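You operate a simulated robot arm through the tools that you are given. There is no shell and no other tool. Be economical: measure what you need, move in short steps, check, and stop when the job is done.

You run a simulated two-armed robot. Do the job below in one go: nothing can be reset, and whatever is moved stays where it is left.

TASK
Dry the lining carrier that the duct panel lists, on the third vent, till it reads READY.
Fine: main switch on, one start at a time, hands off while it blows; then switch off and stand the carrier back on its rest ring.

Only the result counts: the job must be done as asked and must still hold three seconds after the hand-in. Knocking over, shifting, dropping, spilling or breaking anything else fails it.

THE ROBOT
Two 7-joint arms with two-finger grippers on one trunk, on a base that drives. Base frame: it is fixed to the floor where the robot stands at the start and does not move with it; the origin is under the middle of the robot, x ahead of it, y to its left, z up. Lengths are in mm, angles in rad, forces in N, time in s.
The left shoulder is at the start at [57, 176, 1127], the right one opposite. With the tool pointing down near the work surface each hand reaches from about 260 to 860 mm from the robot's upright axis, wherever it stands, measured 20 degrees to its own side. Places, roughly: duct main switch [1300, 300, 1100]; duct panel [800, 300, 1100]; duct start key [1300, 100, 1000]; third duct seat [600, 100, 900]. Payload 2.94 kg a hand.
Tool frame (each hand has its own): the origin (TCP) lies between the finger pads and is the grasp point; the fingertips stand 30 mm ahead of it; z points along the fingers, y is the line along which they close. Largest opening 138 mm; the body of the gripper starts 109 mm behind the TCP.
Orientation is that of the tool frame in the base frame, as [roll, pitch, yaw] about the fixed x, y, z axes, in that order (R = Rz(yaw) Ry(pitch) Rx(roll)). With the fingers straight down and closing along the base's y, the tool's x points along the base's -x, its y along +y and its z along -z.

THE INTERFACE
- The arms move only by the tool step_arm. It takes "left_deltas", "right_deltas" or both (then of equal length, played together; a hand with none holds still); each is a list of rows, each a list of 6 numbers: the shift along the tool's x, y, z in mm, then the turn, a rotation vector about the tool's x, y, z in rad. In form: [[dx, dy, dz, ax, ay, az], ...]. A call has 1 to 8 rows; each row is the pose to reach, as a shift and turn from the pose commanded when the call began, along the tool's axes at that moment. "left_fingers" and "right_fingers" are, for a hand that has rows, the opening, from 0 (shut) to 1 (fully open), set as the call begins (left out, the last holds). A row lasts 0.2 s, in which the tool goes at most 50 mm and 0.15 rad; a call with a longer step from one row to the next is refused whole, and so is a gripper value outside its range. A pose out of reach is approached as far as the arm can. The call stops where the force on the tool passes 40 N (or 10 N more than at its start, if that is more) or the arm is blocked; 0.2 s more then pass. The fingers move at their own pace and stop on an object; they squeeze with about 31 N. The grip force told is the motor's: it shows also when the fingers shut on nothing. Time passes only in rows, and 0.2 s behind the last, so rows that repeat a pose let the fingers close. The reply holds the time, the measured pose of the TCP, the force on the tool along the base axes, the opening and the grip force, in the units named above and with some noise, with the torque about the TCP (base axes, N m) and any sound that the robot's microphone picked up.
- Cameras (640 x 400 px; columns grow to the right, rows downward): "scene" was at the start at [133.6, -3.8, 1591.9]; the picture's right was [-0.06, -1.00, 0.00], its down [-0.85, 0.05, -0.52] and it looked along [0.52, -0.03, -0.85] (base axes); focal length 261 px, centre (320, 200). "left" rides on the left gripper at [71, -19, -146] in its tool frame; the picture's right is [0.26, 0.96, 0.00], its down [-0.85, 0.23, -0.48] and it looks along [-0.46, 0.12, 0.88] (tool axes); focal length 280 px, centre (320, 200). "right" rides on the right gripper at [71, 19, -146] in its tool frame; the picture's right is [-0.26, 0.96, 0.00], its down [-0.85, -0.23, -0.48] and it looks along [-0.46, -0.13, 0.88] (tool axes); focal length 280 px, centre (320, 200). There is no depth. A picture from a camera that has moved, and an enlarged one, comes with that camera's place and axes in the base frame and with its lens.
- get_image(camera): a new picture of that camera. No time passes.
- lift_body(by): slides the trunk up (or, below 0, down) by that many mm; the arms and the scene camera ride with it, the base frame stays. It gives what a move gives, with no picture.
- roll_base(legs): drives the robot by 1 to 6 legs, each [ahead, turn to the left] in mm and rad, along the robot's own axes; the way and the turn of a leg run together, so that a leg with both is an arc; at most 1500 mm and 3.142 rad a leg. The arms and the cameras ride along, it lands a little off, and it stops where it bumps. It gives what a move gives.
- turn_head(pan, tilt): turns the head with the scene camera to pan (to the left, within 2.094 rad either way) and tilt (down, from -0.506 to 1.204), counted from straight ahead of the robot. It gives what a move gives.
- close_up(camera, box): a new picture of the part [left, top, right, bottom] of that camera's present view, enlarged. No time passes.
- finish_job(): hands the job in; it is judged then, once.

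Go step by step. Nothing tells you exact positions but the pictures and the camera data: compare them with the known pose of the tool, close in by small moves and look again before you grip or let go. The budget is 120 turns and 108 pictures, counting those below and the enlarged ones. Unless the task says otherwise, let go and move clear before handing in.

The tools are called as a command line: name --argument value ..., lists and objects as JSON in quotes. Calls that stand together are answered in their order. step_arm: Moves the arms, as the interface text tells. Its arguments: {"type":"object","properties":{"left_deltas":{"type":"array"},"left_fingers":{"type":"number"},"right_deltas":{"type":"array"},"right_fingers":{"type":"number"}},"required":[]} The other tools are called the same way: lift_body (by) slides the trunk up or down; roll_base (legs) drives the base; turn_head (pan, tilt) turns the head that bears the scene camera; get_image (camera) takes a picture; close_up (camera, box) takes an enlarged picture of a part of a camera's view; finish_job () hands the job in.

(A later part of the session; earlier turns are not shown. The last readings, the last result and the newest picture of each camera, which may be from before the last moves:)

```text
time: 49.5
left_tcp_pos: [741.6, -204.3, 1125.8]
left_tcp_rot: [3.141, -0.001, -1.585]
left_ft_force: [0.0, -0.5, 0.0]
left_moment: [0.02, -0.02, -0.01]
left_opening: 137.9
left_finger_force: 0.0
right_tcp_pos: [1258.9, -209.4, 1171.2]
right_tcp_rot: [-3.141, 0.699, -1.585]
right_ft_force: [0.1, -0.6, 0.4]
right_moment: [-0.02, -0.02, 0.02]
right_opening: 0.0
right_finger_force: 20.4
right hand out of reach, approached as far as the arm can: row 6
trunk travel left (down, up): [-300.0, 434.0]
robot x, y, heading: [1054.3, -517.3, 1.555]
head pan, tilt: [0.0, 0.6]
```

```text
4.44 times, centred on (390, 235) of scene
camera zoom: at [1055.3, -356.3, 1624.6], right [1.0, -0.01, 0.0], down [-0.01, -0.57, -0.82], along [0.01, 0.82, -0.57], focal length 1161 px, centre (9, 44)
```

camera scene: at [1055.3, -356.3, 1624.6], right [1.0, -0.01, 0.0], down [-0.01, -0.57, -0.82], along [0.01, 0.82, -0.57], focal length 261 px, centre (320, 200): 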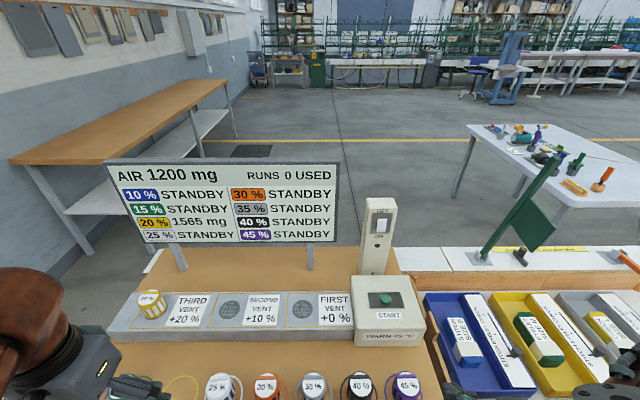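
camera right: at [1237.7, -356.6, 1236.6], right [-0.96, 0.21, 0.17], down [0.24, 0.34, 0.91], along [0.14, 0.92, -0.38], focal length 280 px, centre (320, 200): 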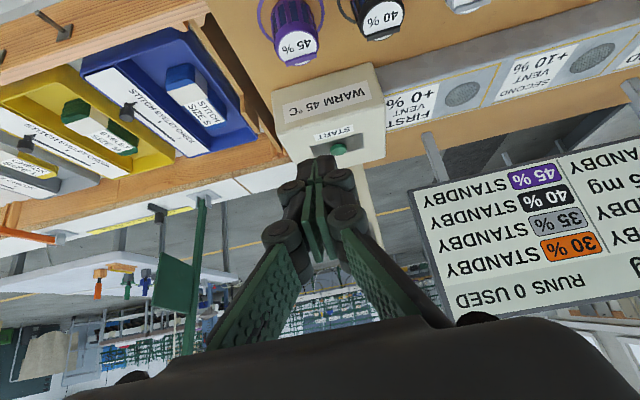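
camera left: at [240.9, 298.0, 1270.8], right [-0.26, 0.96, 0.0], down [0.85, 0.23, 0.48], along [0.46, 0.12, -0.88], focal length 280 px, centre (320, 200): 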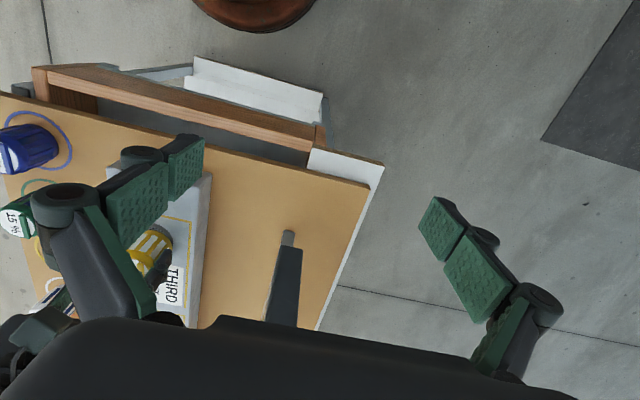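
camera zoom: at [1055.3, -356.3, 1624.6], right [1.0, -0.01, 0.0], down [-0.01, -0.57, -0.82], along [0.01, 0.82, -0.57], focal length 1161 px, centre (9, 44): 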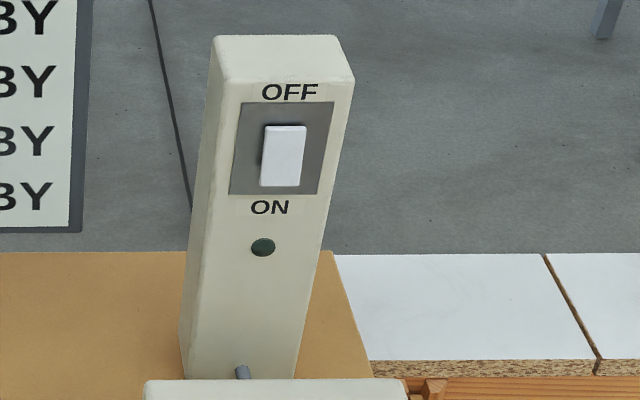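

The rocker spans z≈1071–1127 at y≈261. I bring the tilted, closed right fingers to about 50 mm in front of its lower half.

step_arm --right_deltas '[[-29.4, 1.4, 36.9, 0, 0, 0], [-58.9, 2.9, 73.7, 0, 0, 0], [-88.3, 4.3, 110.6, 0, 0, 0], [-117.7, 5.7, 147.5, 0, 0, 0], [-147.1, 7.2, 184.4, 0, 0, 0], [-176.5, 8.6, 221.2, 0, 0, 0], [-206, 10, 258.1, 0, 0, 0], [-235.4, 11.5, 295, 0, 0, 0]]'

get_image --camera "scene"

get_image --camera "right"

```text
time: 51.3
left_tcp_pos: [741.1, -203.4, 1125.5]
left_tcp_rot: [3.141, -0.001, -1.587]
left_ft_force: [0.5, 0.1, -0.6]
left_moment: [0.01, -0.02, -0.03]
left_opening: 137.8
left_finger_force: 0.0
right_tcp_pos: [1255.3, 159.7, 1090.5]
right_tcp_rot: [-3.14, 0.696, -1.582]
right_ft_force: [0.2, -0.5, -0.3]
right_moment: [0.02, 0.01, -0.01]
right_opening: 0.0
right_finger_force: 28.2
trunk travel left (down, up): [-300.0, 434.0]
robot x, y, heading: [1056.2, -520.3, 1.553]
head pan, tilt: [0.0, 0.6]
```

```text
69 pictures are left
camera scene: at [1054.7, -355.8, 1624.5], right [1.0, -0.01, 0.0], down [-0.01, -0.57, -0.82], along [0.01, 0.82, -0.57], focal length 261 px, centre (320, 200)
```

scene: 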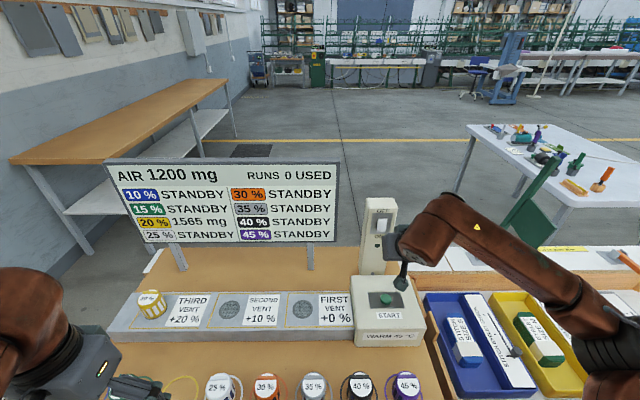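

```text
68 pictures are left
camera right: at [1234.3, 12.1, 1158.2], right [-0.96, 0.21, 0.17], down [0.23, 0.34, 0.91], along [0.14, 0.91, -0.38], focal length 280 px, centre (320, 200)
```

right: 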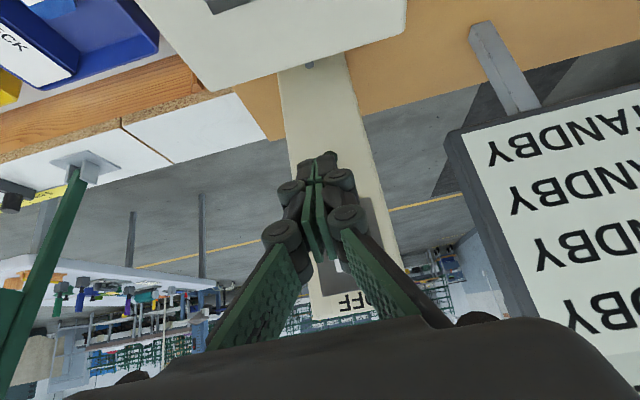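

step_arm --right_deltas '[[-25, 1, 17, 0, 0, 0], [-46, 1.5, 31, 0, 0, 0], [-46, 1.5, 31, 0, 0, 0]]'

close_up --camera "scene" --box '[350, 190, 450, 290]'

close_up --camera "right" --box '[240, 120, 440, 340]'

```text
time: 52.1
left_tcp_pos: [742.2, -204.4, 1126.2]
left_tcp_rot: [3.14, 0.0, -1.586]
left_ft_force: [0.1, 0.7, -0.2]
left_moment: [0.0, 0.02, 0.0]
left_opening: 138.3
left_finger_force: 0.0
right_tcp_pos: [1254.2, 216.0, 1099.2]
right_tcp_rot: [3.142, 0.697, -1.585]
right_ft_force: [0.5, -0.4, 0.5]
right_moment: [0.02, 0.0, -0.01]
right_opening: 0.1
right_finger_force: 28.1
trunk travel left (down, up): [-300.0, 434.0]
robot x, y, heading: [1052.2, -524.2, 1.554]
head pan, tilt: [0.0, 0.6]
```

```text
4.00 times, centred on (400, 240) of scene
camera zoom: at [1055.3, -356.8, 1624.7], right [1.0, -0.01, 0.0], down [-0.01, -0.57, -0.82], along [0.01, 0.82, -0.57], focal length 1045 px, centre (0, 40)
```

zoom: 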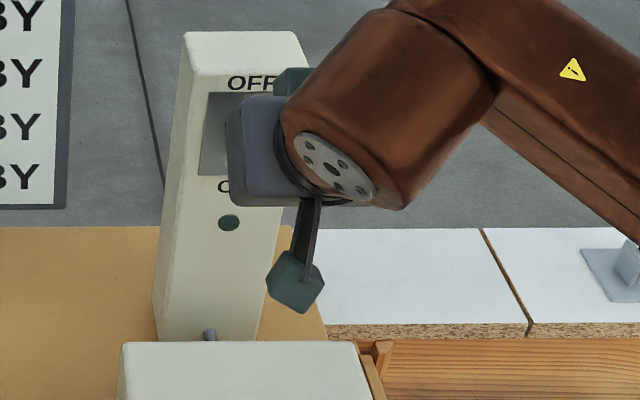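

```text
1.82 times, centred on (340, 230) of right
camera zoom: at [1232.2, 68.9, 1166.0], right [-0.96, 0.21, 0.17], down [0.23, 0.34, 0.91], along [0.14, 0.91, -0.38], focal length 510 px, centre (284, 146)
```

zoom: 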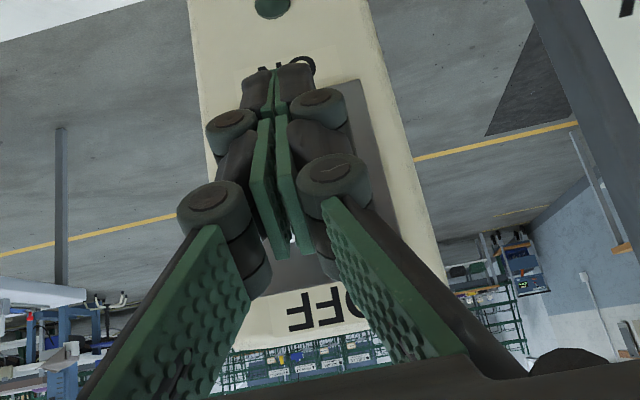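

The tip is just in front of the rocker's lower end; I push forward in small steps.

step_arm --right_deltas '[[-6, 0, 5, 0, 0, 0], [-10, 0, 8.4, 0, 0, 0], [-13, 0, 11, 0, 0, 0], [-16, 0, 13.5, 0, 0, 0], [-19, 0, 16, 0, 0, 0], [-22, 0, 18.5, 0, 0, 0]]'

close_up --camera "scene" --box '[350, 190, 450, 290]'

close_up --camera "right" --box '[240, 120, 440, 340]'

```text
time: 53.5
left_tcp_pos: [741.5, -206.7, 1125.0]
left_tcp_rot: [3.141, 0.002, -1.584]
left_ft_force: [0.5, -0.6, -0.3]
left_moment: [0.02, 0.02, -0.02]
left_opening: 137.8
left_finger_force: 0.1
right_tcp_pos: [1253.3, 239.7, 1100.4]
right_tcp_rot: [-3.141, 0.689, -1.584]
right_ft_force: [0.4, -31.3, -4.6]
right_moment: [-0.48, 0.14, 0.0]
right_opening: 6.2
right_finger_force: 28.5
trunk travel left (down, up): [-300.0, 434.0]
robot x, y, heading: [1053.1, -519.0, 1.553]
head pan, tilt: [0.0, 0.6]
heard: click
```

```text
4.00 times, centred on (400, 240) of scene
camera zoom: at [1055.6, -361.4, 1625.1], right [1.0, -0.01, 0.0], down [-0.01, -0.56, -0.83], along [0.01, 0.83, -0.56], focal length 1045 px, centre (0, 40)
```

zoom: 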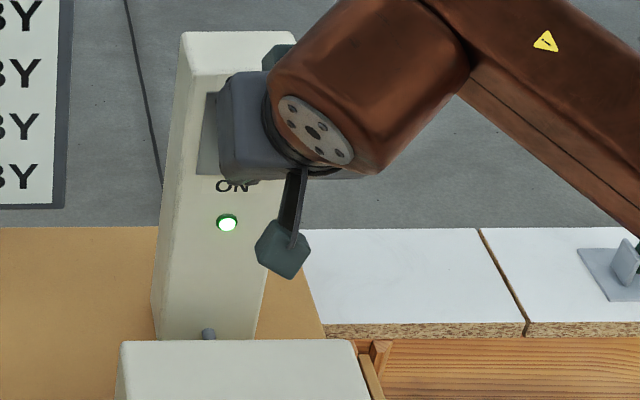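

```text
1.82 times, centred on (340, 230) of right
camera zoom: at [1232.3, 92.2, 1166.4], right [-0.96, 0.21, 0.17], down [0.23, 0.35, 0.91], along [0.14, 0.91, -0.39], focal length 510 px, centre (284, 146)
```

zoom: 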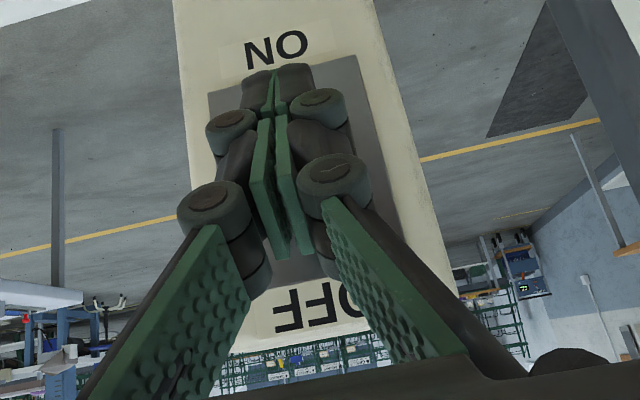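

Click heard and the lamp is lit: main switch on. I withdraw, raise and turn the right hand straight down above the start key.

step_arm --right_deltas '[[30, 0, -25, 0, 0, 0], [65, 0, -55, 0, 0, 0], [92, 0, -80, 0, 0.1, 0], [92, 0, -105, 0, 0.24, 0], [90, 0, -125, 0, 0.38, 0], [90, 0, -138, 0, 0.52, 0], [90, 0, -138, 0, 0.66, 0], [90, 0, -138, 0, 0.69, 0]]'

get_image --camera "scene"

get_image --camera "right"

```text
time: 55.3
left_tcp_pos: [742.5, -204.6, 1124.9]
left_tcp_rot: [-3.141, 0.001, -1.585]
left_ft_force: [-0.5, -0.4, 0.0]
left_moment: [0.02, 0.02, -0.03]
left_opening: 138.0
left_finger_force: 0.1
right_tcp_pos: [1249.2, 85.5, 1148.7]
right_tcp_rot: [3.141, 0.005, -1.585]
right_ft_force: [0.7, -1.1, -0.3]
right_moment: [0.0, 0.01, -0.01]
right_opening: 0.0
right_finger_force: 27.9
trunk travel left (down, up): [-300.0, 434.0]
robot x, y, heading: [1054.4, -520.9, 1.554]
head pan, tilt: [0.0, 0.6]
```

```text
63 pictures are left
camera scene: at [1055.2, -357.6, 1624.8], right [1.0, -0.01, 0.0], down [-0.01, -0.56, -0.83], along [0.01, 0.83, -0.56], focal length 261 px, centre (320, 200)
```

scene: 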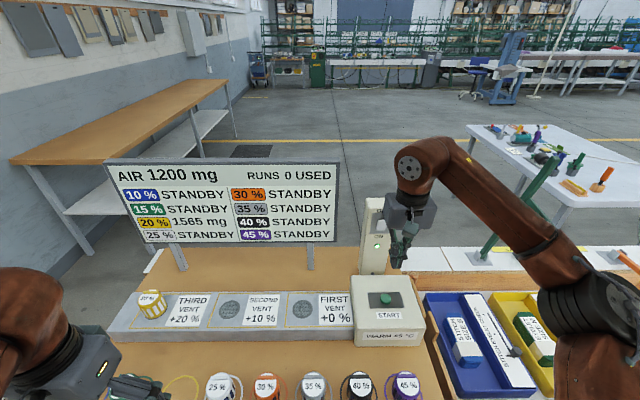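

```text
62 pictures are left
camera right: at [1229.6, 15.0, 1293.6], right [-0.96, 0.28, 0.0], down [0.24, 0.84, 0.48], along [0.13, 0.46, -0.88], focal length 280 px, centre (320, 200)
```

right: 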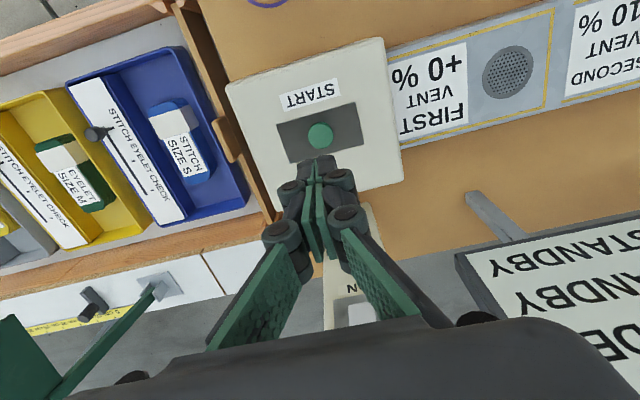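

Start key at about (1252, 102). I move over it and lower to ~15 mm above.

step_arm --right_deltas '[[-10, -2, 30, 0, 0, 0], [-17, -3, 70, 0, 0, 0], [-17, -3, 110, 0, 0, 0], [-17, -3, 140, 0, 0, 0], [-17, -3, 140, 0, 0, 0]]'

get_image --camera "right"

close_up --camera "scene" --box '[340, 230, 460, 350]'

```text
time: 56.5
left_tcp_pos: [741.0, -204.7, 1125.0]
left_tcp_rot: [-3.141, 0.0, -1.584]
left_ft_force: [-0.3, -0.2, 0.2]
left_moment: [-0.01, -0.01, 0.02]
left_opening: 137.9
left_finger_force: 0.0
right_tcp_pos: [1252.4, 102.8, 1008.7]
right_tcp_rot: [3.141, 0.008, -1.585]
right_ft_force: [0.3, -0.2, -0.4]
right_moment: [0.0, 0.02, -0.03]
right_opening: 0.0
right_finger_force: 27.7
trunk travel left (down, up): [-300.0, 434.0]
robot x, y, heading: [1053.1, -519.2, 1.557]
head pan, tilt: [0.0, 0.6]
```

```text
61 pictures are left
camera right: at [1232.3, 33.0, 1154.9], right [-0.96, 0.28, 0.0], down [0.24, 0.84, 0.48], along [0.13, 0.46, -0.88], focal length 280 px, centre (320, 200)
```

right: 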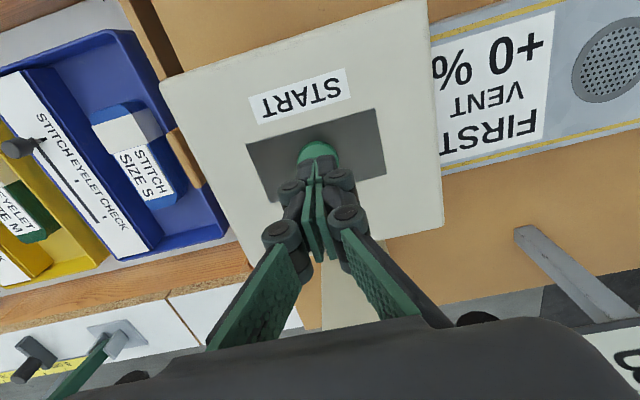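

```text
3.33 times, centred on (400, 290) of scene
camera zoom: at [1054.9, -357.3, 1624.8], right [1.0, -0.01, 0.0], down [-0.01, -0.56, -0.83], along [0.01, 0.82, -0.56], focal length 870 px, centre (53, -100)
```

zoom: 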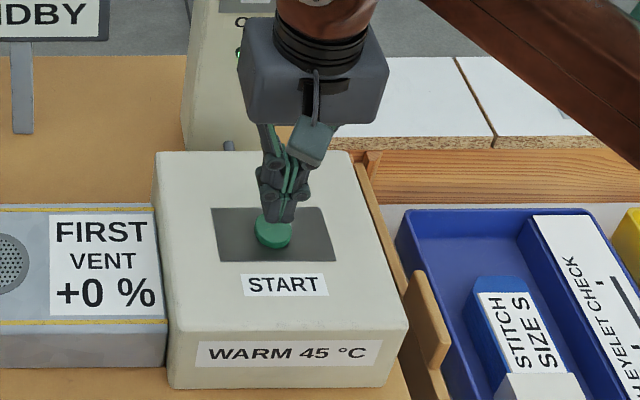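

step_arm --right_deltas '[[3, 3, 8, 0, 0, 0], [3, 3, 14, 0, 0, 0], [3, 3, 19, 0, 0, 0], [3, 3, 23, 0, 0, 0], [3, 3, 8, 0, 0, 0], [3, 3, -30, 0, 0, 0], [3, 3, -70, 0, 0, 0]]'

get_image --camera "scene"

```text
time: 58.1
left_tcp_pos: [741.6, -204.0, 1123.9]
left_tcp_rot: [-3.14, -0.001, -1.585]
left_ft_force: [-0.2, -0.2, 0.0]
left_moment: [0.03, -0.01, -0.01]
left_opening: 138.0
left_finger_force: 0.0
right_tcp_pos: [1247.3, 100.5, 1078.7]
right_tcp_rot: [-3.14, 0.008, -1.584]
right_ft_force: [-0.3, -0.1, -0.2]
right_moment: [0.0, -0.01, 0.01]
right_opening: 0.0
right_finger_force: 28.3
trunk travel left (down, up): [-300.0, 434.0]
robot x, y, heading: [1056.0, -517.6, 1.562]
head pan, tilt: [0.0, 0.6]
```

```text
59 pictures are left
camera scene: at [1054.5, -357.7, 1624.8], right [1.0, -0.01, 0.0], down [-0.01, -0.56, -0.83], along [0.01, 0.83, -0.56], focal length 261 px, centre (320, 200)
```

scene: 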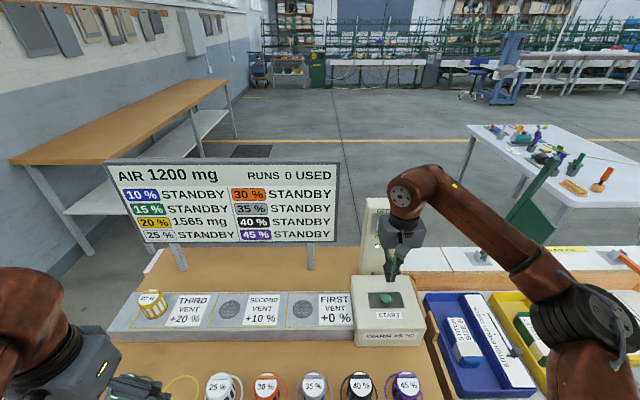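

No click yet; I press deeper, watching the force.

step_arm --right_deltas '[[0, -2, 45, 0, 0, 0], [0, -2, 85, 0, 0, 0], [0, -2, 93, 0, 0, 0], [0, -2, 96, 0, 0, 0], [0, -2, 99, 0, 0, 0], [0, -2, 102, 0, 0, 0]]'

close_up --camera "scene" --box '[340, 230, 460, 350]'

```text
time: 59.5
left_tcp_pos: [741.5, -204.5, 1125.1]
left_tcp_rot: [-3.141, 0.002, -1.585]
left_ft_force: [0.0, 0.5, 0.4]
left_moment: [0.01, 0.03, 0.02]
left_opening: 138.2
left_finger_force: 0.1
right_tcp_pos: [1250.6, 100.1, 977.9]
right_tcp_rot: [3.14, 0.011, -1.585]
right_ft_force: [0.1, 4.0, 12.2]
right_moment: [0.18, 0.0, 0.01]
right_opening: 6.1
right_finger_force: 28.1
trunk travel left (down, up): [-300.0, 434.0]
robot x, y, heading: [1051.1, -524.4, 1.553]
head pan, tilt: [0.0, 0.6]
heard: click
```

```text
3.33 times, centred on (400, 290) of scene
camera zoom: at [1054.6, -357.7, 1625.0], right [1.0, -0.01, 0.0], down [-0.01, -0.56, -0.83], along [0.01, 0.83, -0.56], focal length 870 px, centre (53, -100)
```

zoom: 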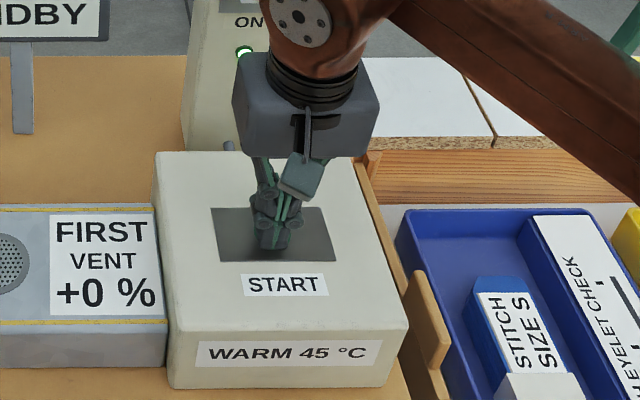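

Click: started. I lift the hand off the key and read the panel.

step_arm --right_deltas '[[0, 0, -40, 0, 0, 0], [0, 0, -85, 0, 0, 0], [0, 0, -120, 0, 0, 0]]'

close_up --camera "scene" --box '[100, 150, 440, 360]'

```text
time: 60.3
left_tcp_pos: [740.3, -204.2, 1125.7]
left_tcp_rot: [3.14, 0.001, -1.583]
left_ft_force: [-0.4, -1.5, 0.4]
left_moment: [0.02, -0.03, 0.0]
left_opening: 138.1
left_finger_force: 0.1
right_tcp_pos: [1256.7, 98.7, 1097.9]
right_tcp_rot: [-3.141, 0.003, -1.585]
right_ft_force: [0.0, 0.0, -0.1]
right_moment: [0.04, -0.03, 0.01]
right_opening: 0.2
right_finger_force: 28.3
trunk travel left (down, up): [-300.0, 434.0]
robot x, y, heading: [1053.1, -521.6, 1.557]
head pan, tilt: [0.0, 0.6]
```

```text
1.88 times, centred on (270, 255) of scene
camera zoom: at [1054.6, -357.5, 1624.8], right [1.0, -0.01, 0.0], down [-0.01, -0.56, -0.83], along [0.01, 0.83, -0.56], focal length 492 px, centre (414, 96)
```

zoom: 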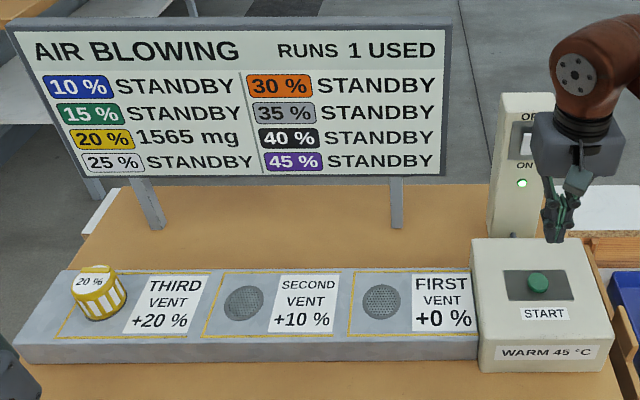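

The air is blowing (1 run used). I wait with hands off.

step_arm --right_deltas '[[0, 0, 0, 0, 0, 0], [0, 0, 0, 0, 0, 0], [0, 0, 0, 0, 0, 0], [0, 0, 0, 0, 0, 0], [0, 0, 0, 0, 0, 0], [0, 0, 0, 0, 0, 0], [0, 0, 0, 0, 0, 0], [0, 0, 0, 0, 0, 0]]'

step_arm --right_deltas '[[0, 0, 0, 0, 0, 0], [0, 0, 0, 0, 0, 0], [0, 0, 0, 0, 0, 0], [0, 0, 0, 0, 0, 0], [0, 0, 0, 0, 0, 0], [0, 0, 0, 0, 0, 0], [0, 0, 0, 0, 0, 0], [0, 0, 0, 0, 0, 0]]'

step_arm --right_deltas '[[0, 0, 0, 0, 0, 0], [0, 0, 0, 0, 0, 0], [0, 0, 0, 0, 0, 0], [0, 0, 0, 0, 0, 0], [0, 0, 0, 0, 0, 0], [0, 0, 0, 0, 0, 0], [0, 0, 0, 0, 0, 0], [0, 0, 0, 0, 0, 0]]'

close_up --camera "scene" --box '[100, 150, 440, 360]'

```text
time: 62.1
left_tcp_pos: [741.4, -204.0, 1126.1]
left_tcp_rot: [3.141, 0.0, -1.584]
left_ft_force: [0.7, 0.0, 0.3]
left_moment: [-0.04, 0.0, 0.01]
left_opening: 137.7
left_finger_force: 0.1
right_tcp_pos: [1255.0, 98.9, 1097.5]
right_tcp_rot: [3.141, 0.006, -1.584]
right_ft_force: [-0.6, -0.6, 0.6]
right_moment: [-0.02, 0.0, -0.04]
right_opening: 0.1
right_finger_force: 28.7
trunk travel left (down, up): [-300.0, 434.0]
robot x, y, heading: [1049.9, -519.5, 1.554]
head pan, tilt: [0.0, 0.6]
```

```text
time: 63.9
left_tcp_pos: [741.7, -204.2, 1125.5]
left_tcp_rot: [3.14, 0.0, -1.584]
left_ft_force: [0.0, -0.2, 0.1]
left_moment: [-0.02, -0.01, 0.0]
left_opening: 138.0
left_finger_force: 0.0
right_tcp_pos: [1256.7, 99.2, 1097.0]
right_tcp_rot: [-3.141, 0.006, -1.585]
right_ft_force: [0.3, -1.0, 0.2]
right_moment: [-0.02, 0.03, -0.04]
right_opening: 0.0
right_finger_force: 28.4
trunk travel left (down, up): [-300.0, 434.0]
robot x, y, heading: [1052.3, -518.7, 1.554]
head pan, tilt: [0.0, 0.6]
```

```text
time: 65.7
left_tcp_pos: [742.3, -204.5, 1125.4]
left_tcp_rot: [-3.142, 0.001, -1.584]
left_ft_force: [0.1, 0.1, -0.2]
left_moment: [-0.02, 0.01, 0.01]
left_opening: 138.2
left_finger_force: 0.0
right_tcp_pos: [1256.9, 99.4, 1097.4]
right_tcp_rot: [-3.141, 0.007, -1.585]
right_ft_force: [-0.6, -0.3, 0.3]
right_moment: [0.01, 0.01, 0.03]
right_opening: 0.0
right_finger_force: 28.3
trunk travel left (down, up): [-300.0, 434.0]
robot x, y, heading: [1051.3, -523.1, 1.555]
head pan, tilt: [0.0, 0.6]
```

```text
1.88 times, centred on (270, 255) of scene
camera zoom: at [1055.0, -356.8, 1624.7], right [1.0, -0.01, 0.0], down [-0.01, -0.57, -0.82], along [0.01, 0.82, -0.57], focal length 492 px, centre (414, 96)
```

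zoom: 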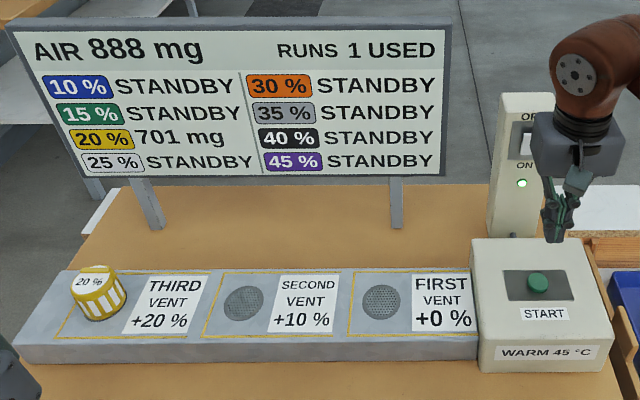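

The run has ended: 701 mg left, air 888 mg. I wait briefly to see whether the readings still change before the next start.

step_arm --right_deltas '[[0, 0, 0, 0, 0, 0], [0, 0, 0, 0, 0, 0], [0, 0, 0, 0, 0, 0], [0, 0, 0, 0, 0, 0], [0, 0, 0, 0, 0, 0], [0, 0, 0, 0, 0, 0], [0, 0, 0, 0, 0, 0], [0, 0, 0, 0, 0, 0]]'

step_arm --right_deltas '[[0, 0, 0, 0, 0, 0], [0, 0, 0, 0, 0, 0], [0, 0, 0, 0, 0, 0], [0, 0, 0, 0, 0, 0], [0, 0, 0, 0, 0, 0], [0, 0, 0, 0, 0, 0], [0, 0, 0, 0, 0, 0], [0, 0, 0, 0, 0, 0]]'

close_up --camera "scene" --box '[100, 150, 440, 360]'

```text
time: 67.5
left_tcp_pos: [742.0, -203.9, 1125.1]
left_tcp_rot: [-3.141, -0.001, -1.584]
left_ft_force: [0.1, 0.9, 0.5]
left_moment: [0.0, 0.0, 0.01]
left_opening: 138.0
left_finger_force: 0.0
right_tcp_pos: [1256.9, 98.8, 1096.6]
right_tcp_rot: [3.142, 0.007, -1.586]
right_ft_force: [0.4, 0.9, 0.7]
right_moment: [0.02, 0.01, 0.0]
right_opening: 0.0
right_finger_force: 28.4
trunk travel left (down, up): [-300.0, 434.0]
robot x, y, heading: [1053.5, -518.4, 1.553]
head pan, tilt: [0.0, 0.6]
```

```text
time: 69.3
left_tcp_pos: [741.0, -203.9, 1125.2]
left_tcp_rot: [-3.14, 0.002, -1.585]
left_ft_force: [0.1, 1.4, 0.7]
left_moment: [0.06, 0.02, 0.0]
left_opening: 138.2
left_finger_force: 0.1
right_tcp_pos: [1255.3, 98.7, 1097.4]
right_tcp_rot: [-3.141, 0.006, -1.584]
right_ft_force: [-0.1, 0.6, -0.6]
right_moment: [-0.01, 0.01, 0.01]
right_opening: 0.0
right_finger_force: 28.3
trunk travel left (down, up): [-300.0, 434.0]
robot x, y, heading: [1057.9, -520.6, 1.556]
head pan, tilt: [0.0, 0.6]
```

```text
1.88 times, centred on (270, 255) of scene
camera zoom: at [1055.0, -356.9, 1624.7], right [1.0, -0.01, 0.0], down [-0.01, -0.57, -0.82], along [0.01, 0.82, -0.57], focal length 492 px, centre (414, 96)
```

zoom: 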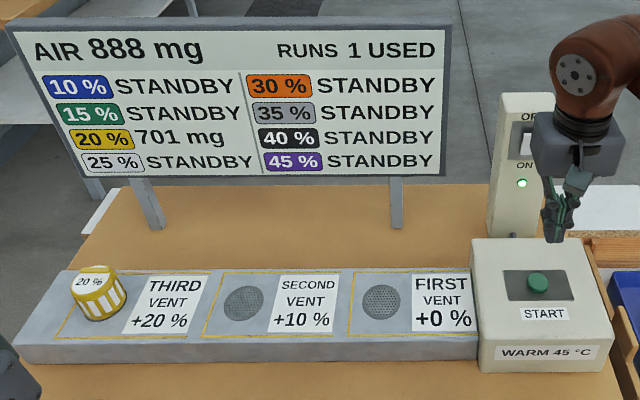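

Readings are steady, so I start the second run.

step_arm --right_deltas '[[0, 4, 45, 0, 0, 0], [0, 4, 90, 0, 0, 0], [0, 4, 108, 0, 0, 0], [0, 4, 114, 0, 0, 0], [0, 4, 117, 0, 0, 0], [0, 4, 120, 0, 0, 0], [0, 4, 120, 0, 0, 0]]'

step_arm --right_deltas '[[0, 0, -40, 0, 0, 0], [0, 0, -85, 0, 0, 0], [0, 0, -120, 0, 0, 0]]'

close_up --camera "scene" --box '[100, 150, 440, 360]'

```text
time: 70.9
left_tcp_pos: [741.7, -206.1, 1125.3]
left_tcp_rot: [-3.142, 0.002, -1.585]
left_ft_force: [0.4, 0.8, 0.4]
left_moment: [-0.05, 0.0, 0.02]
left_opening: 138.1
left_finger_force: 0.1
right_tcp_pos: [1249.0, 98.7, 977.3]
right_tcp_rot: [3.14, 0.008, -1.586]
right_ft_force: [1.2, -2.5, 10.7]
right_moment: [0.05, -0.09, -0.03]
right_opening: 5.7
right_finger_force: 28.1
trunk travel left (down, up): [-300.0, 434.0]
robot x, y, heading: [1053.5, -521.3, 1.561]
head pan, tilt: [0.0, 0.6]
heard: click
```

```text
time: 71.7
left_tcp_pos: [740.5, -204.6, 1124.9]
left_tcp_rot: [3.14, -0.001, -1.583]
left_ft_force: [-0.4, 0.0, -0.1]
left_moment: [0.02, 0.0, -0.02]
left_opening: 137.8
left_finger_force: 0.0
right_tcp_pos: [1250.0, 96.0, 1094.6]
right_tcp_rot: [-3.14, 0.006, -1.587]
right_ft_force: [-0.4, 0.0, -0.3]
right_moment: [0.04, -0.02, 0.01]
right_opening: 0.1
right_finger_force: 28.3
trunk travel left (down, up): [-300.0, 434.0]
robot x, y, heading: [1052.6, -518.2, 1.56]
head pan, tilt: [0.0, 0.6]
```

```text
1.88 times, centred on (270, 255) of scene
camera zoom: at [1054.3, -357.7, 1624.8], right [1.0, -0.01, 0.0], down [-0.01, -0.56, -0.83], along [0.01, 0.83, -0.56], focal length 492 px, centre (414, 96)
```

zoom: 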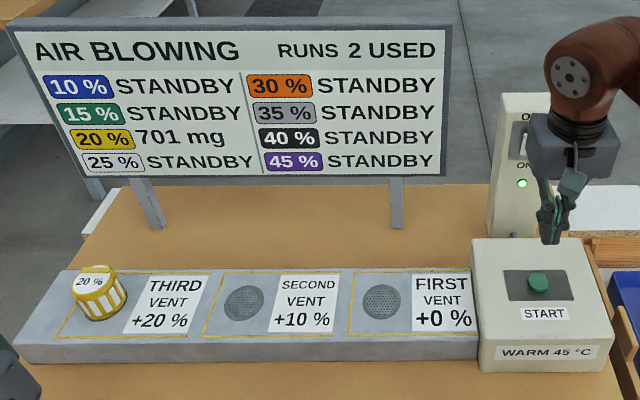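

Second run is blowing. I wait hands-off.

step_arm --right_deltas '[[0, 0, 0, 0, 0, 0], [0, 0, 0, 0, 0, 0], [0, 0, 0, 0, 0, 0], [0, 0, 0, 0, 0, 0], [0, 0, 0, 0, 0, 0], [0, 0, 0, 0, 0, 0], [0, 0, 0, 0, 0, 0], [0, 0, 0, 0, 0, 0]]'

step_arm --right_deltas '[[0, 0, 0, 0, 0, 0], [0, 0, 0, 0, 0, 0], [0, 0, 0, 0, 0, 0], [0, 0, 0, 0, 0, 0], [0, 0, 0, 0, 0, 0], [0, 0, 0, 0, 0, 0], [0, 0, 0, 0, 0, 0], [0, 0, 0, 0, 0, 0]]'

step_arm --right_deltas '[[0, 0, 0, 0, 0, 0], [0, 0, 0, 0, 0, 0], [0, 0, 0, 0, 0, 0], [0, 0, 0, 0, 0, 0], [0, 0, 0, 0, 0, 0], [0, 0, 0, 0, 0, 0], [0, 0, 0, 0, 0, 0], [0, 0, 0, 0, 0, 0]]'

close_up --camera "scene" --box '[100, 150, 440, 360]'

```text
time: 73.5
left_tcp_pos: [742.2, -205.0, 1124.6]
left_tcp_rot: [-3.141, -0.001, -1.586]
left_ft_force: [-1.2, -0.1, -0.3]
left_moment: [0.01, -0.04, 0.0]
left_opening: 138.1
left_finger_force: 0.0
right_tcp_pos: [1249.9, 99.2, 1094.7]
right_tcp_rot: [3.141, 0.007, -1.585]
right_ft_force: [-1.3, -0.1, -0.9]
right_moment: [0.02, 0.01, 0.02]
right_opening: 0.2
right_finger_force: 28.9
trunk travel left (down, up): [-300.0, 434.0]
robot x, y, heading: [1053.0, -520.3, 1.555]
head pan, tilt: [0.0, 0.6]
```

```text
time: 75.3
left_tcp_pos: [741.8, -205.2, 1125.6]
left_tcp_rot: [-3.141, 0.0, -1.585]
left_ft_force: [-0.3, -0.4, 0.1]
left_moment: [0.06, -0.01, 0.01]
left_opening: 137.9
left_finger_force: 0.0
right_tcp_pos: [1250.8, 99.0, 1094.7]
right_tcp_rot: [-3.14, 0.007, -1.584]
right_ft_force: [-1.2, -0.8, 0.6]
right_moment: [0.0, 0.0, 0.0]
right_opening: 0.0
right_finger_force: 28.4
trunk travel left (down, up): [-300.0, 434.0]
robot x, y, heading: [1055.0, -520.3, 1.556]
head pan, tilt: [0.0, 0.6]
```

```text
time: 77.1
left_tcp_pos: [741.7, -204.3, 1123.8]
left_tcp_rot: [3.141, 0.0, -1.585]
left_ft_force: [-0.1, -0.5, -0.1]
left_moment: [0.01, -0.01, -0.03]
left_opening: 138.1
left_finger_force: 0.1
right_tcp_pos: [1249.7, 97.4, 1095.4]
right_tcp_rot: [3.141, 0.007, -1.586]
right_ft_force: [0.3, -0.8, -0.4]
right_moment: [0.02, -0.01, 0.03]
right_opening: 0.0
right_finger_force: 28.4
trunk travel left (down, up): [-300.0, 434.0]
robot x, y, heading: [1052.1, -524.6, 1.551]
head pan, tilt: [0.0, 0.6]
```

```text
1.88 times, centred on (270, 255) of scene
camera zoom: at [1055.0, -356.9, 1624.7], right [1.0, -0.01, 0.0], down [-0.01, -0.57, -0.82], along [0.01, 0.82, -0.57], focal length 492 px, centre (414, 96)
```

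zoom: 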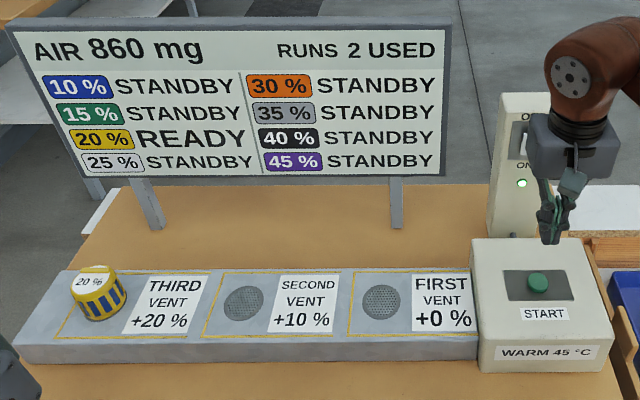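

READY after two runs. Now the switch goes off: I tilt the right hand forward again at a higher level, for the rocker's upper half.

step_arm --right_deltas '[[0, -3, -20, 0, 0, 0], [0, -3, -40, 0, -0.14, 0], [0, -3, -40, 0, -0.28, 0], [0, -3, -40, 0, -0.42, 0], [0, -3, -40, 0, -0.56, 0], [0, -3, -40, 0, -0.7, 0], [0, -3, -40, 0, -0.7, 0]]'

get_image --camera "scene"

```text
time: 78.7
left_tcp_pos: [741.2, -203.6, 1125.1]
left_tcp_rot: [3.141, 0.0, -1.584]
left_ft_force: [-0.4, -0.1, 0.4]
left_moment: [-0.01, 0.0, 0.01]
left_opening: 138.1
left_finger_force: 0.1
right_tcp_pos: [1251.4, 101.4, 1135.3]
right_tcp_rot: [3.141, 0.709, -1.585]
right_ft_force: [0.0, -0.3, 0.9]
right_moment: [-0.05, 0.01, -0.01]
right_opening: 0.2
right_finger_force: 28.5
trunk travel left (down, up): [-300.0, 434.0]
robot x, y, heading: [1056.7, -520.0, 1.559]
head pan, tilt: [0.0, 0.6]
```

```text
52 pictures are left
camera scene: at [1054.8, -356.5, 1624.6], right [1.0, -0.01, 0.0], down [-0.01, -0.57, -0.82], along [0.01, 0.82, -0.57], focal length 261 px, centre (320, 200)
```

scene: 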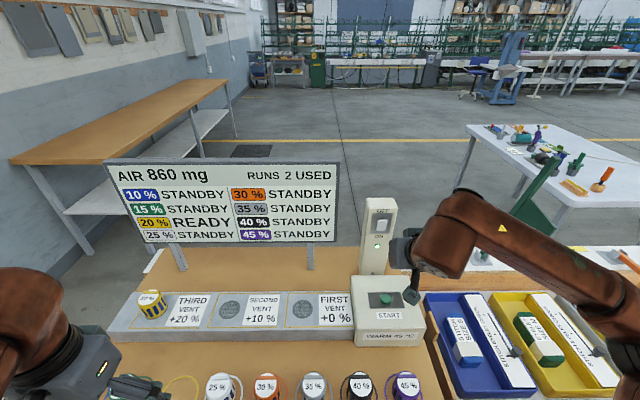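

step_arm --right_deltas '[[-30, 0, 26, 0, 0, 0], [-60, 0, 51.5, 0, 0, 0], [-87, 0, 74.7, 0, 0, 0], [-87, 0, 74.7, 0, 0, 0]]'

close_up --camera "scene" --box '[350, 190, 450, 290]'

close_up --camera "right" --box '[240, 120, 440, 340]'

```text
time: 79.7
left_tcp_pos: [742.1, -204.6, 1125.6]
left_tcp_rot: [3.14, 0.0, -1.585]
left_ft_force: [0.4, -0.1, -0.3]
left_moment: [0.06, 0.01, 0.01]
left_opening: 138.1
left_finger_force: 0.0
right_tcp_pos: [1253.9, 212.8, 1136.3]
right_tcp_rot: [3.142, 0.706, -1.585]
right_ft_force: [0.1, -0.5, 0.1]
right_moment: [-0.02, 0.01, 0.03]
right_opening: 0.0
right_finger_force: 28.3
trunk travel left (down, up): [-300.0, 434.0]
robot x, y, heading: [1055.0, -522.1, 1.557]
head pan, tilt: [0.0, 0.6]
```

```text
4.00 times, centred on (400, 240) of scene
camera zoom: at [1055.5, -357.8, 1624.9], right [1.0, -0.01, 0.0], down [-0.01, -0.56, -0.83], along [0.01, 0.83, -0.56], focal length 1045 px, centre (0, 40)
```

zoom: 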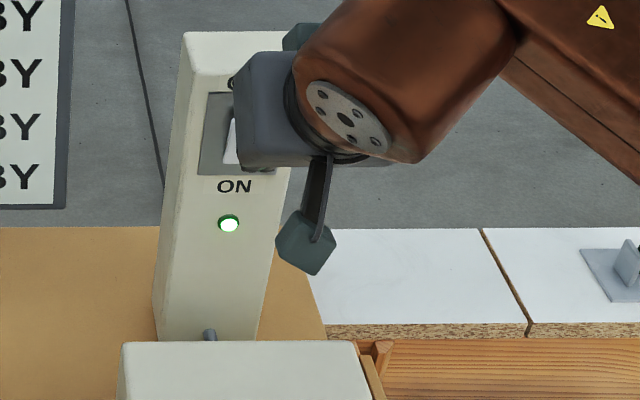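

```text
1.82 times, centred on (340, 230) of right
camera zoom: at [1232.2, 65.7, 1200.5], right [-0.96, 0.21, 0.17], down [0.24, 0.33, 0.91], along [0.14, 0.92, -0.37], focal length 510 px, centre (284, 146)
```

zoom: 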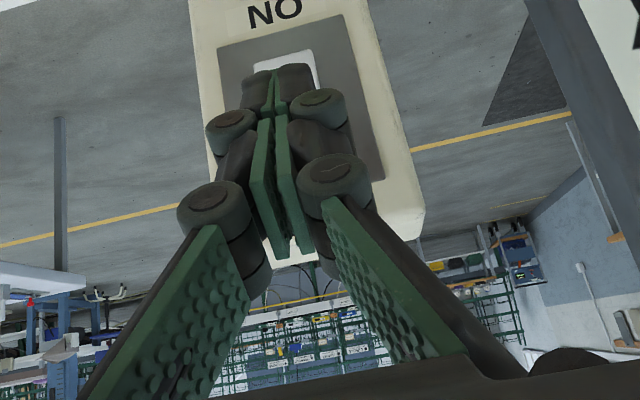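

step_arm --right_deltas '[[-6, 0, 7, 0, 0, 0], [-10, 0, 10.8, 0, 0, 0], [-13, 0, 13.4, 0, 0, 0], [-16, 0, 16, 0, 0, 0], [-19, 0, 18.5, 0, 0, 0], [-22, 0, 21, 0, 0, 0], [-24, 0, 22.8, 0, 0, 0]]'

close_up --camera "scene" --box '[350, 190, 450, 290]'

```text
time: 81.4
left_tcp_pos: [742.4, -208.3, 1126.3]
left_tcp_rot: [3.141, 0.004, -1.587]
left_ft_force: [0.1, -0.2, 0.0]
left_moment: [-0.02, -0.01, 0.02]
left_opening: 138.1
left_finger_force: 0.0
right_tcp_pos: [1253.8, 239.5, 1133.9]
right_tcp_rot: [3.14, 0.697, -1.582]
right_ft_force: [1.8, -20.1, 5.3]
right_moment: [-0.09, -0.03, 0.03]
right_opening: 6.1
right_finger_force: 28.7
trunk travel left (down, up): [-300.0, 434.0]
robot x, y, heading: [1052.8, -521.8, 1.556]
head pan, tilt: [0.0, 0.6]
heard: click
stopped in row 7 (right hand): the force on the tool passed its limit at 43 N (the readings are from after the stop); the commanded pose is now the measured one
```

```text
4.00 times, centred on (400, 240) of scene
camera zoom: at [1055.6, -361.3, 1625.3], right [1.0, -0.02, 0.0], down [-0.01, -0.56, -0.83], along [0.01, 0.83, -0.56], focal length 1045 px, centre (0, 40)
```

zoom: 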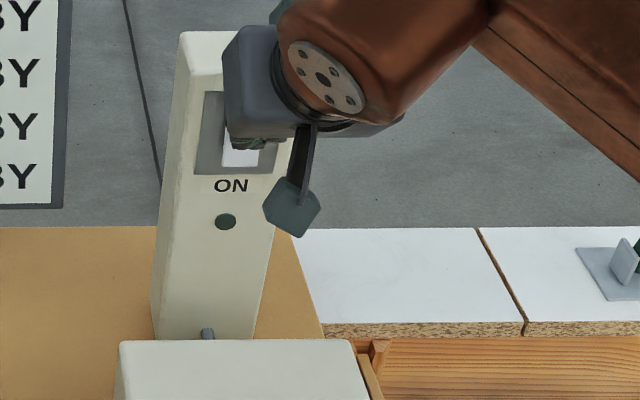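

Click, and the lamp is out: the switch is off. I withdraw the right hand and tuck it, tool down.

step_arm --right_deltas '[[30, 0, -25, 0, 0, 0], [60, 0, -56, 0, 0, 0], [90, 0, -93, 0, 0.1, 0], [120, 0, -130, 0, 0.24, 0], [150, 0, -161, 0, 0.38, 0], [180, 0, -191, 0, 0.52, 0], [211, 0, -216, 0, 0.66, 0], [240, 0, -240, 0, 0.7, 0]]'

step_arm --right_deltas '[[45, 0, 0, 0, 0, 0], [90, 0, 0, 0, 0, 0], [100, 0, 0, 0, 0, 0], [100, 0, 0, 0, 0, 0]]' --right_fingers 0.75

get_image --camera "scene"

```text
time: 83.2
left_tcp_pos: [742.6, -204.8, 1125.0]
left_tcp_rot: [-3.141, 0.002, -1.584]
left_ft_force: [0.0, -0.7, -0.6]
left_moment: [0.02, 0.01, -0.02]
left_opening: 138.0
left_finger_force: 0.1
right_tcp_pos: [1251.6, -92.7, 1163.1]
right_tcp_rot: [-3.14, -0.005, -1.583]
right_ft_force: [-0.6, -0.2, -0.8]
right_moment: [0.01, -0.01, 0.02]
right_opening: 0.0
right_finger_force: 28.5
trunk travel left (down, up): [-300.0, 434.0]
robot x, y, heading: [1055.5, -518.7, 1.554]
head pan, tilt: [0.0, 0.6]
```

```text
time: 84.2
left_tcp_pos: [741.1, -206.4, 1125.1]
left_tcp_rot: [-3.141, -0.001, -1.584]
left_ft_force: [-0.1, 0.4, -0.7]
left_moment: [-0.02, 0.0, 0.02]
left_opening: 138.2
left_finger_force: 0.0
right_tcp_pos: [1247.6, -192.8, 1162.3]
right_tcp_rot: [-3.14, -0.002, -1.582]
right_ft_force: [-0.7, 0.4, 0.0]
right_moment: [-0.01, 0.01, 0.02]
right_opening: 89.7
right_finger_force: 0.0
trunk travel left (down, up): [-300.0, 434.0]
robot x, y, heading: [1051.2, -522.8, 1.556]
head pan, tilt: [0.0, 0.6]
```

```text
48 pictures are left
camera scene: at [1055.2, -357.2, 1624.7], right [1.0, -0.01, 0.0], down [-0.01, -0.57, -0.82], along [0.01, 0.82, -0.57], focal length 261 px, centre (320, 200)
```

scene: 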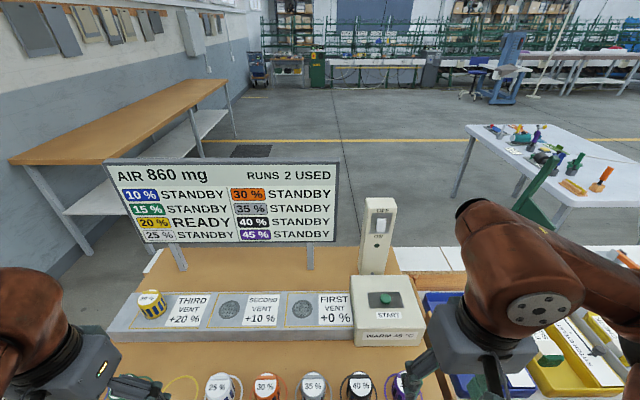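

Now I drive back along the same way to the starting stance to return the carrier.

roll_base --legs '[[-190, 0], [0, -1.556], [-1200, 0], [0, 1.571], [710, 0], [0, -1.571]]'

turn_head --pan 0.0 --tilt 0.7

get_image --camera "scene"

```text
time: 102.3
left_tcp_pos: [-398.1, 429.0, 1086.4]
left_tcp_rot: [3.028, -0.104, -1.441]
left_ft_force: [-1.0, 1.9, -0.8]
left_moment: [-0.26, -0.12, 0.04]
left_opening: 137.7
left_finger_force: 0.0
right_tcp_pos: [179.8, 414.3, 1066.3]
right_tcp_rot: [-3.02, -0.106, -1.699]
right_ft_force: [1.2, 0.8, 0.3]
right_moment: [-0.21, -0.02, -0.07]
right_opening: 103.7
right_finger_force: 0.0
trunk travel left (down, up): [-300.0, 434.0]
robot x, y, heading: [-65.8, 37.5, 1.45]
head pan, tilt: [0.0, 0.6]
stopped in leg 5: the robot was blocked; the commanded pose is now the measured one
```

```text
time: 103.0
left_tcp_pos: [-406.5, 430.6, 1087.9]
left_tcp_rot: [3.029, -0.103, -1.423]
left_ft_force: [-0.3, 0.7, -0.1]
left_moment: [0.02, -0.03, -0.02]
left_opening: 138.2
left_finger_force: 0.1
right_tcp_pos: [168.6, 421.4, 1070.7]
right_tcp_rot: [-3.021, -0.1, -1.678]
right_ft_force: [0.3, 0.6, 0.5]
right_moment: [-0.02, -0.02, -0.02]
right_opening: 103.3
right_finger_force: 0.1
trunk travel left (down, up): [-300.0, 434.0]
robot x, y, heading: [-64.6, 39.1, 1.458]
head pan, tilt: [0.0, 0.7]
```

```text
47 pictures are left
camera scene: at [-79.7, 56.4, 1637.8], right [0.99, -0.11, 0.01], down [-0.06, -0.57, -0.82], along [0.1, 0.81, -0.57], focal length 261 px, centre (320, 200)
```

scene: 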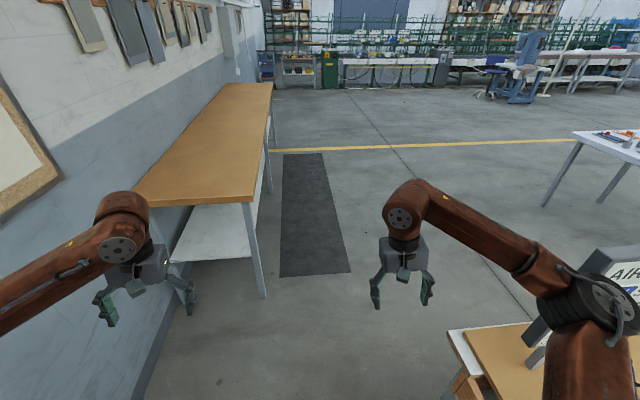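

The robot was blocked on the way. I look around to the right to see what it met before moving anything.

turn_head --pan -0.9 --tilt 0.8

get_image --camera "scene"

get_image --camera "right"

get_image --camera "left"

```text
time: 104.2
left_tcp_pos: [-415.3, 469.0, 1082.5]
left_tcp_rot: [3.025, -0.09, -1.512]
left_ft_force: [2.0, 2.6, -0.3]
left_moment: [-0.28, 0.21, 0.0]
left_opening: 138.0
left_finger_force: 0.0
right_tcp_pos: [130.5, 493.0, 1078.2]
right_tcp_rot: [-3.091, -0.135, -1.575]
right_ft_force: [-1.9, -4.1, 0.1]
right_moment: [0.48, -0.17, 0.07]
right_opening: 103.6
right_finger_force: 0.0
trunk travel left (down, up): [-300.0, 434.0]
robot x, y, heading: [-67.0, 72.5, 1.595]
head pan, tilt: [-0.901, 0.799]
```

```text
46 pictures are left
camera scene: at [-94.2, 206.2, 1612.8], right [0.64, -0.77, 0.04], down [-0.51, -0.46, -0.72], along [0.57, 0.44, -0.69], focal length 261 px, centre (320, 200)
```

scene: 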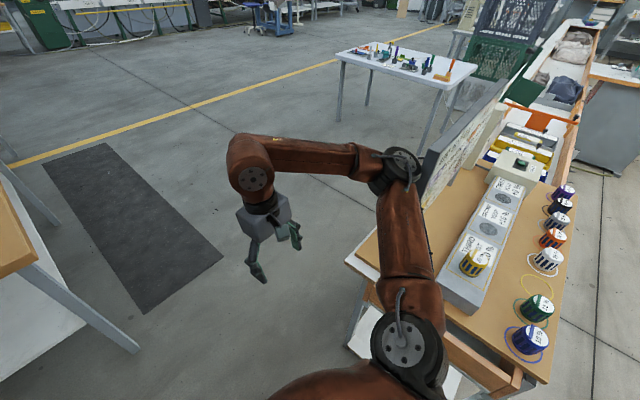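

```text
45 pictures are left
camera right: at [104.3, 443.2, 1231.0], right [-0.96, 0.26, -0.08], down [0.21, 0.91, 0.37], along [0.17, 0.34, -0.93], focal length 280 px, centre (320, 200)
```

right: 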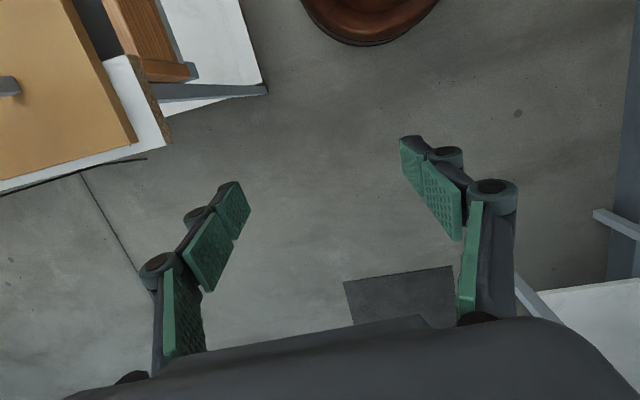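

```text
44 pictures are left
camera left: at [-377.4, 414.3, 1230.2], right [-0.94, -0.31, 0.13], down [-0.23, 0.88, 0.42], along [-0.25, 0.37, -0.9], focal length 280 px, centre (320, 200)
```

left: 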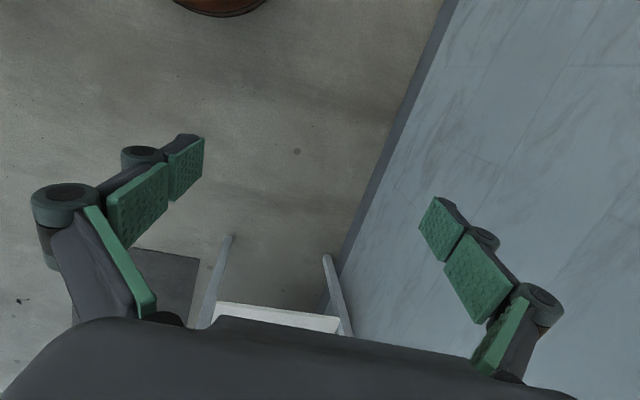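

The likely cause is the wall on the left touching the left arm. I look left before moving.

turn_head --pan 1.1 --tilt 0.8

get_image --camera "scene"

```text
time: 106.1
left_tcp_pos: [-354.3, 514.5, 1069.2]
left_tcp_rot: [3.077, -0.15, -1.528]
left_ft_force: [-0.5, 0.5, 0.7]
left_moment: [-0.01, 0.0, 0.02]
left_opening: 138.0
left_finger_force: 0.0
right_tcp_pos: [192.1, 509.4, 1094.0]
right_tcp_rot: [3.132, -0.172, -1.756]
right_ft_force: [-0.5, 0.5, -0.9]
right_moment: [-0.01, 0.0, 0.02]
right_opening: 103.7
right_finger_force: 0.0
trunk travel left (down, up): [-300.0, 434.0]
robot x, y, heading: [-69.4, 41.8, 1.464]
head pan, tilt: [1.1, 0.799]
```

```text
43 pictures are left
camera scene: at [-115.3, 306.4, 1605.9], right [0.55, 0.83, -0.08], down [0.59, -0.46, -0.66], along [-0.59, 0.31, -0.74], focal length 261 px, centre (320, 200)
```

scene: 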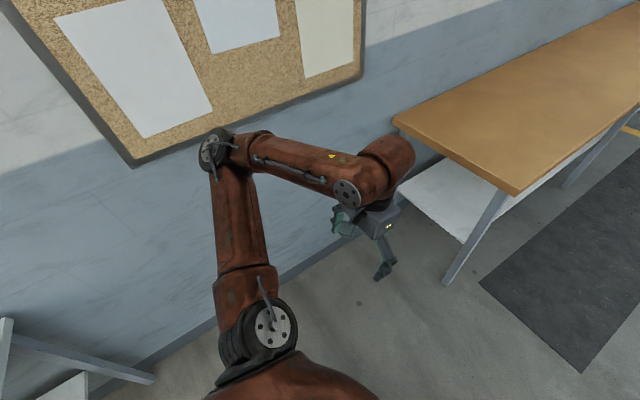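

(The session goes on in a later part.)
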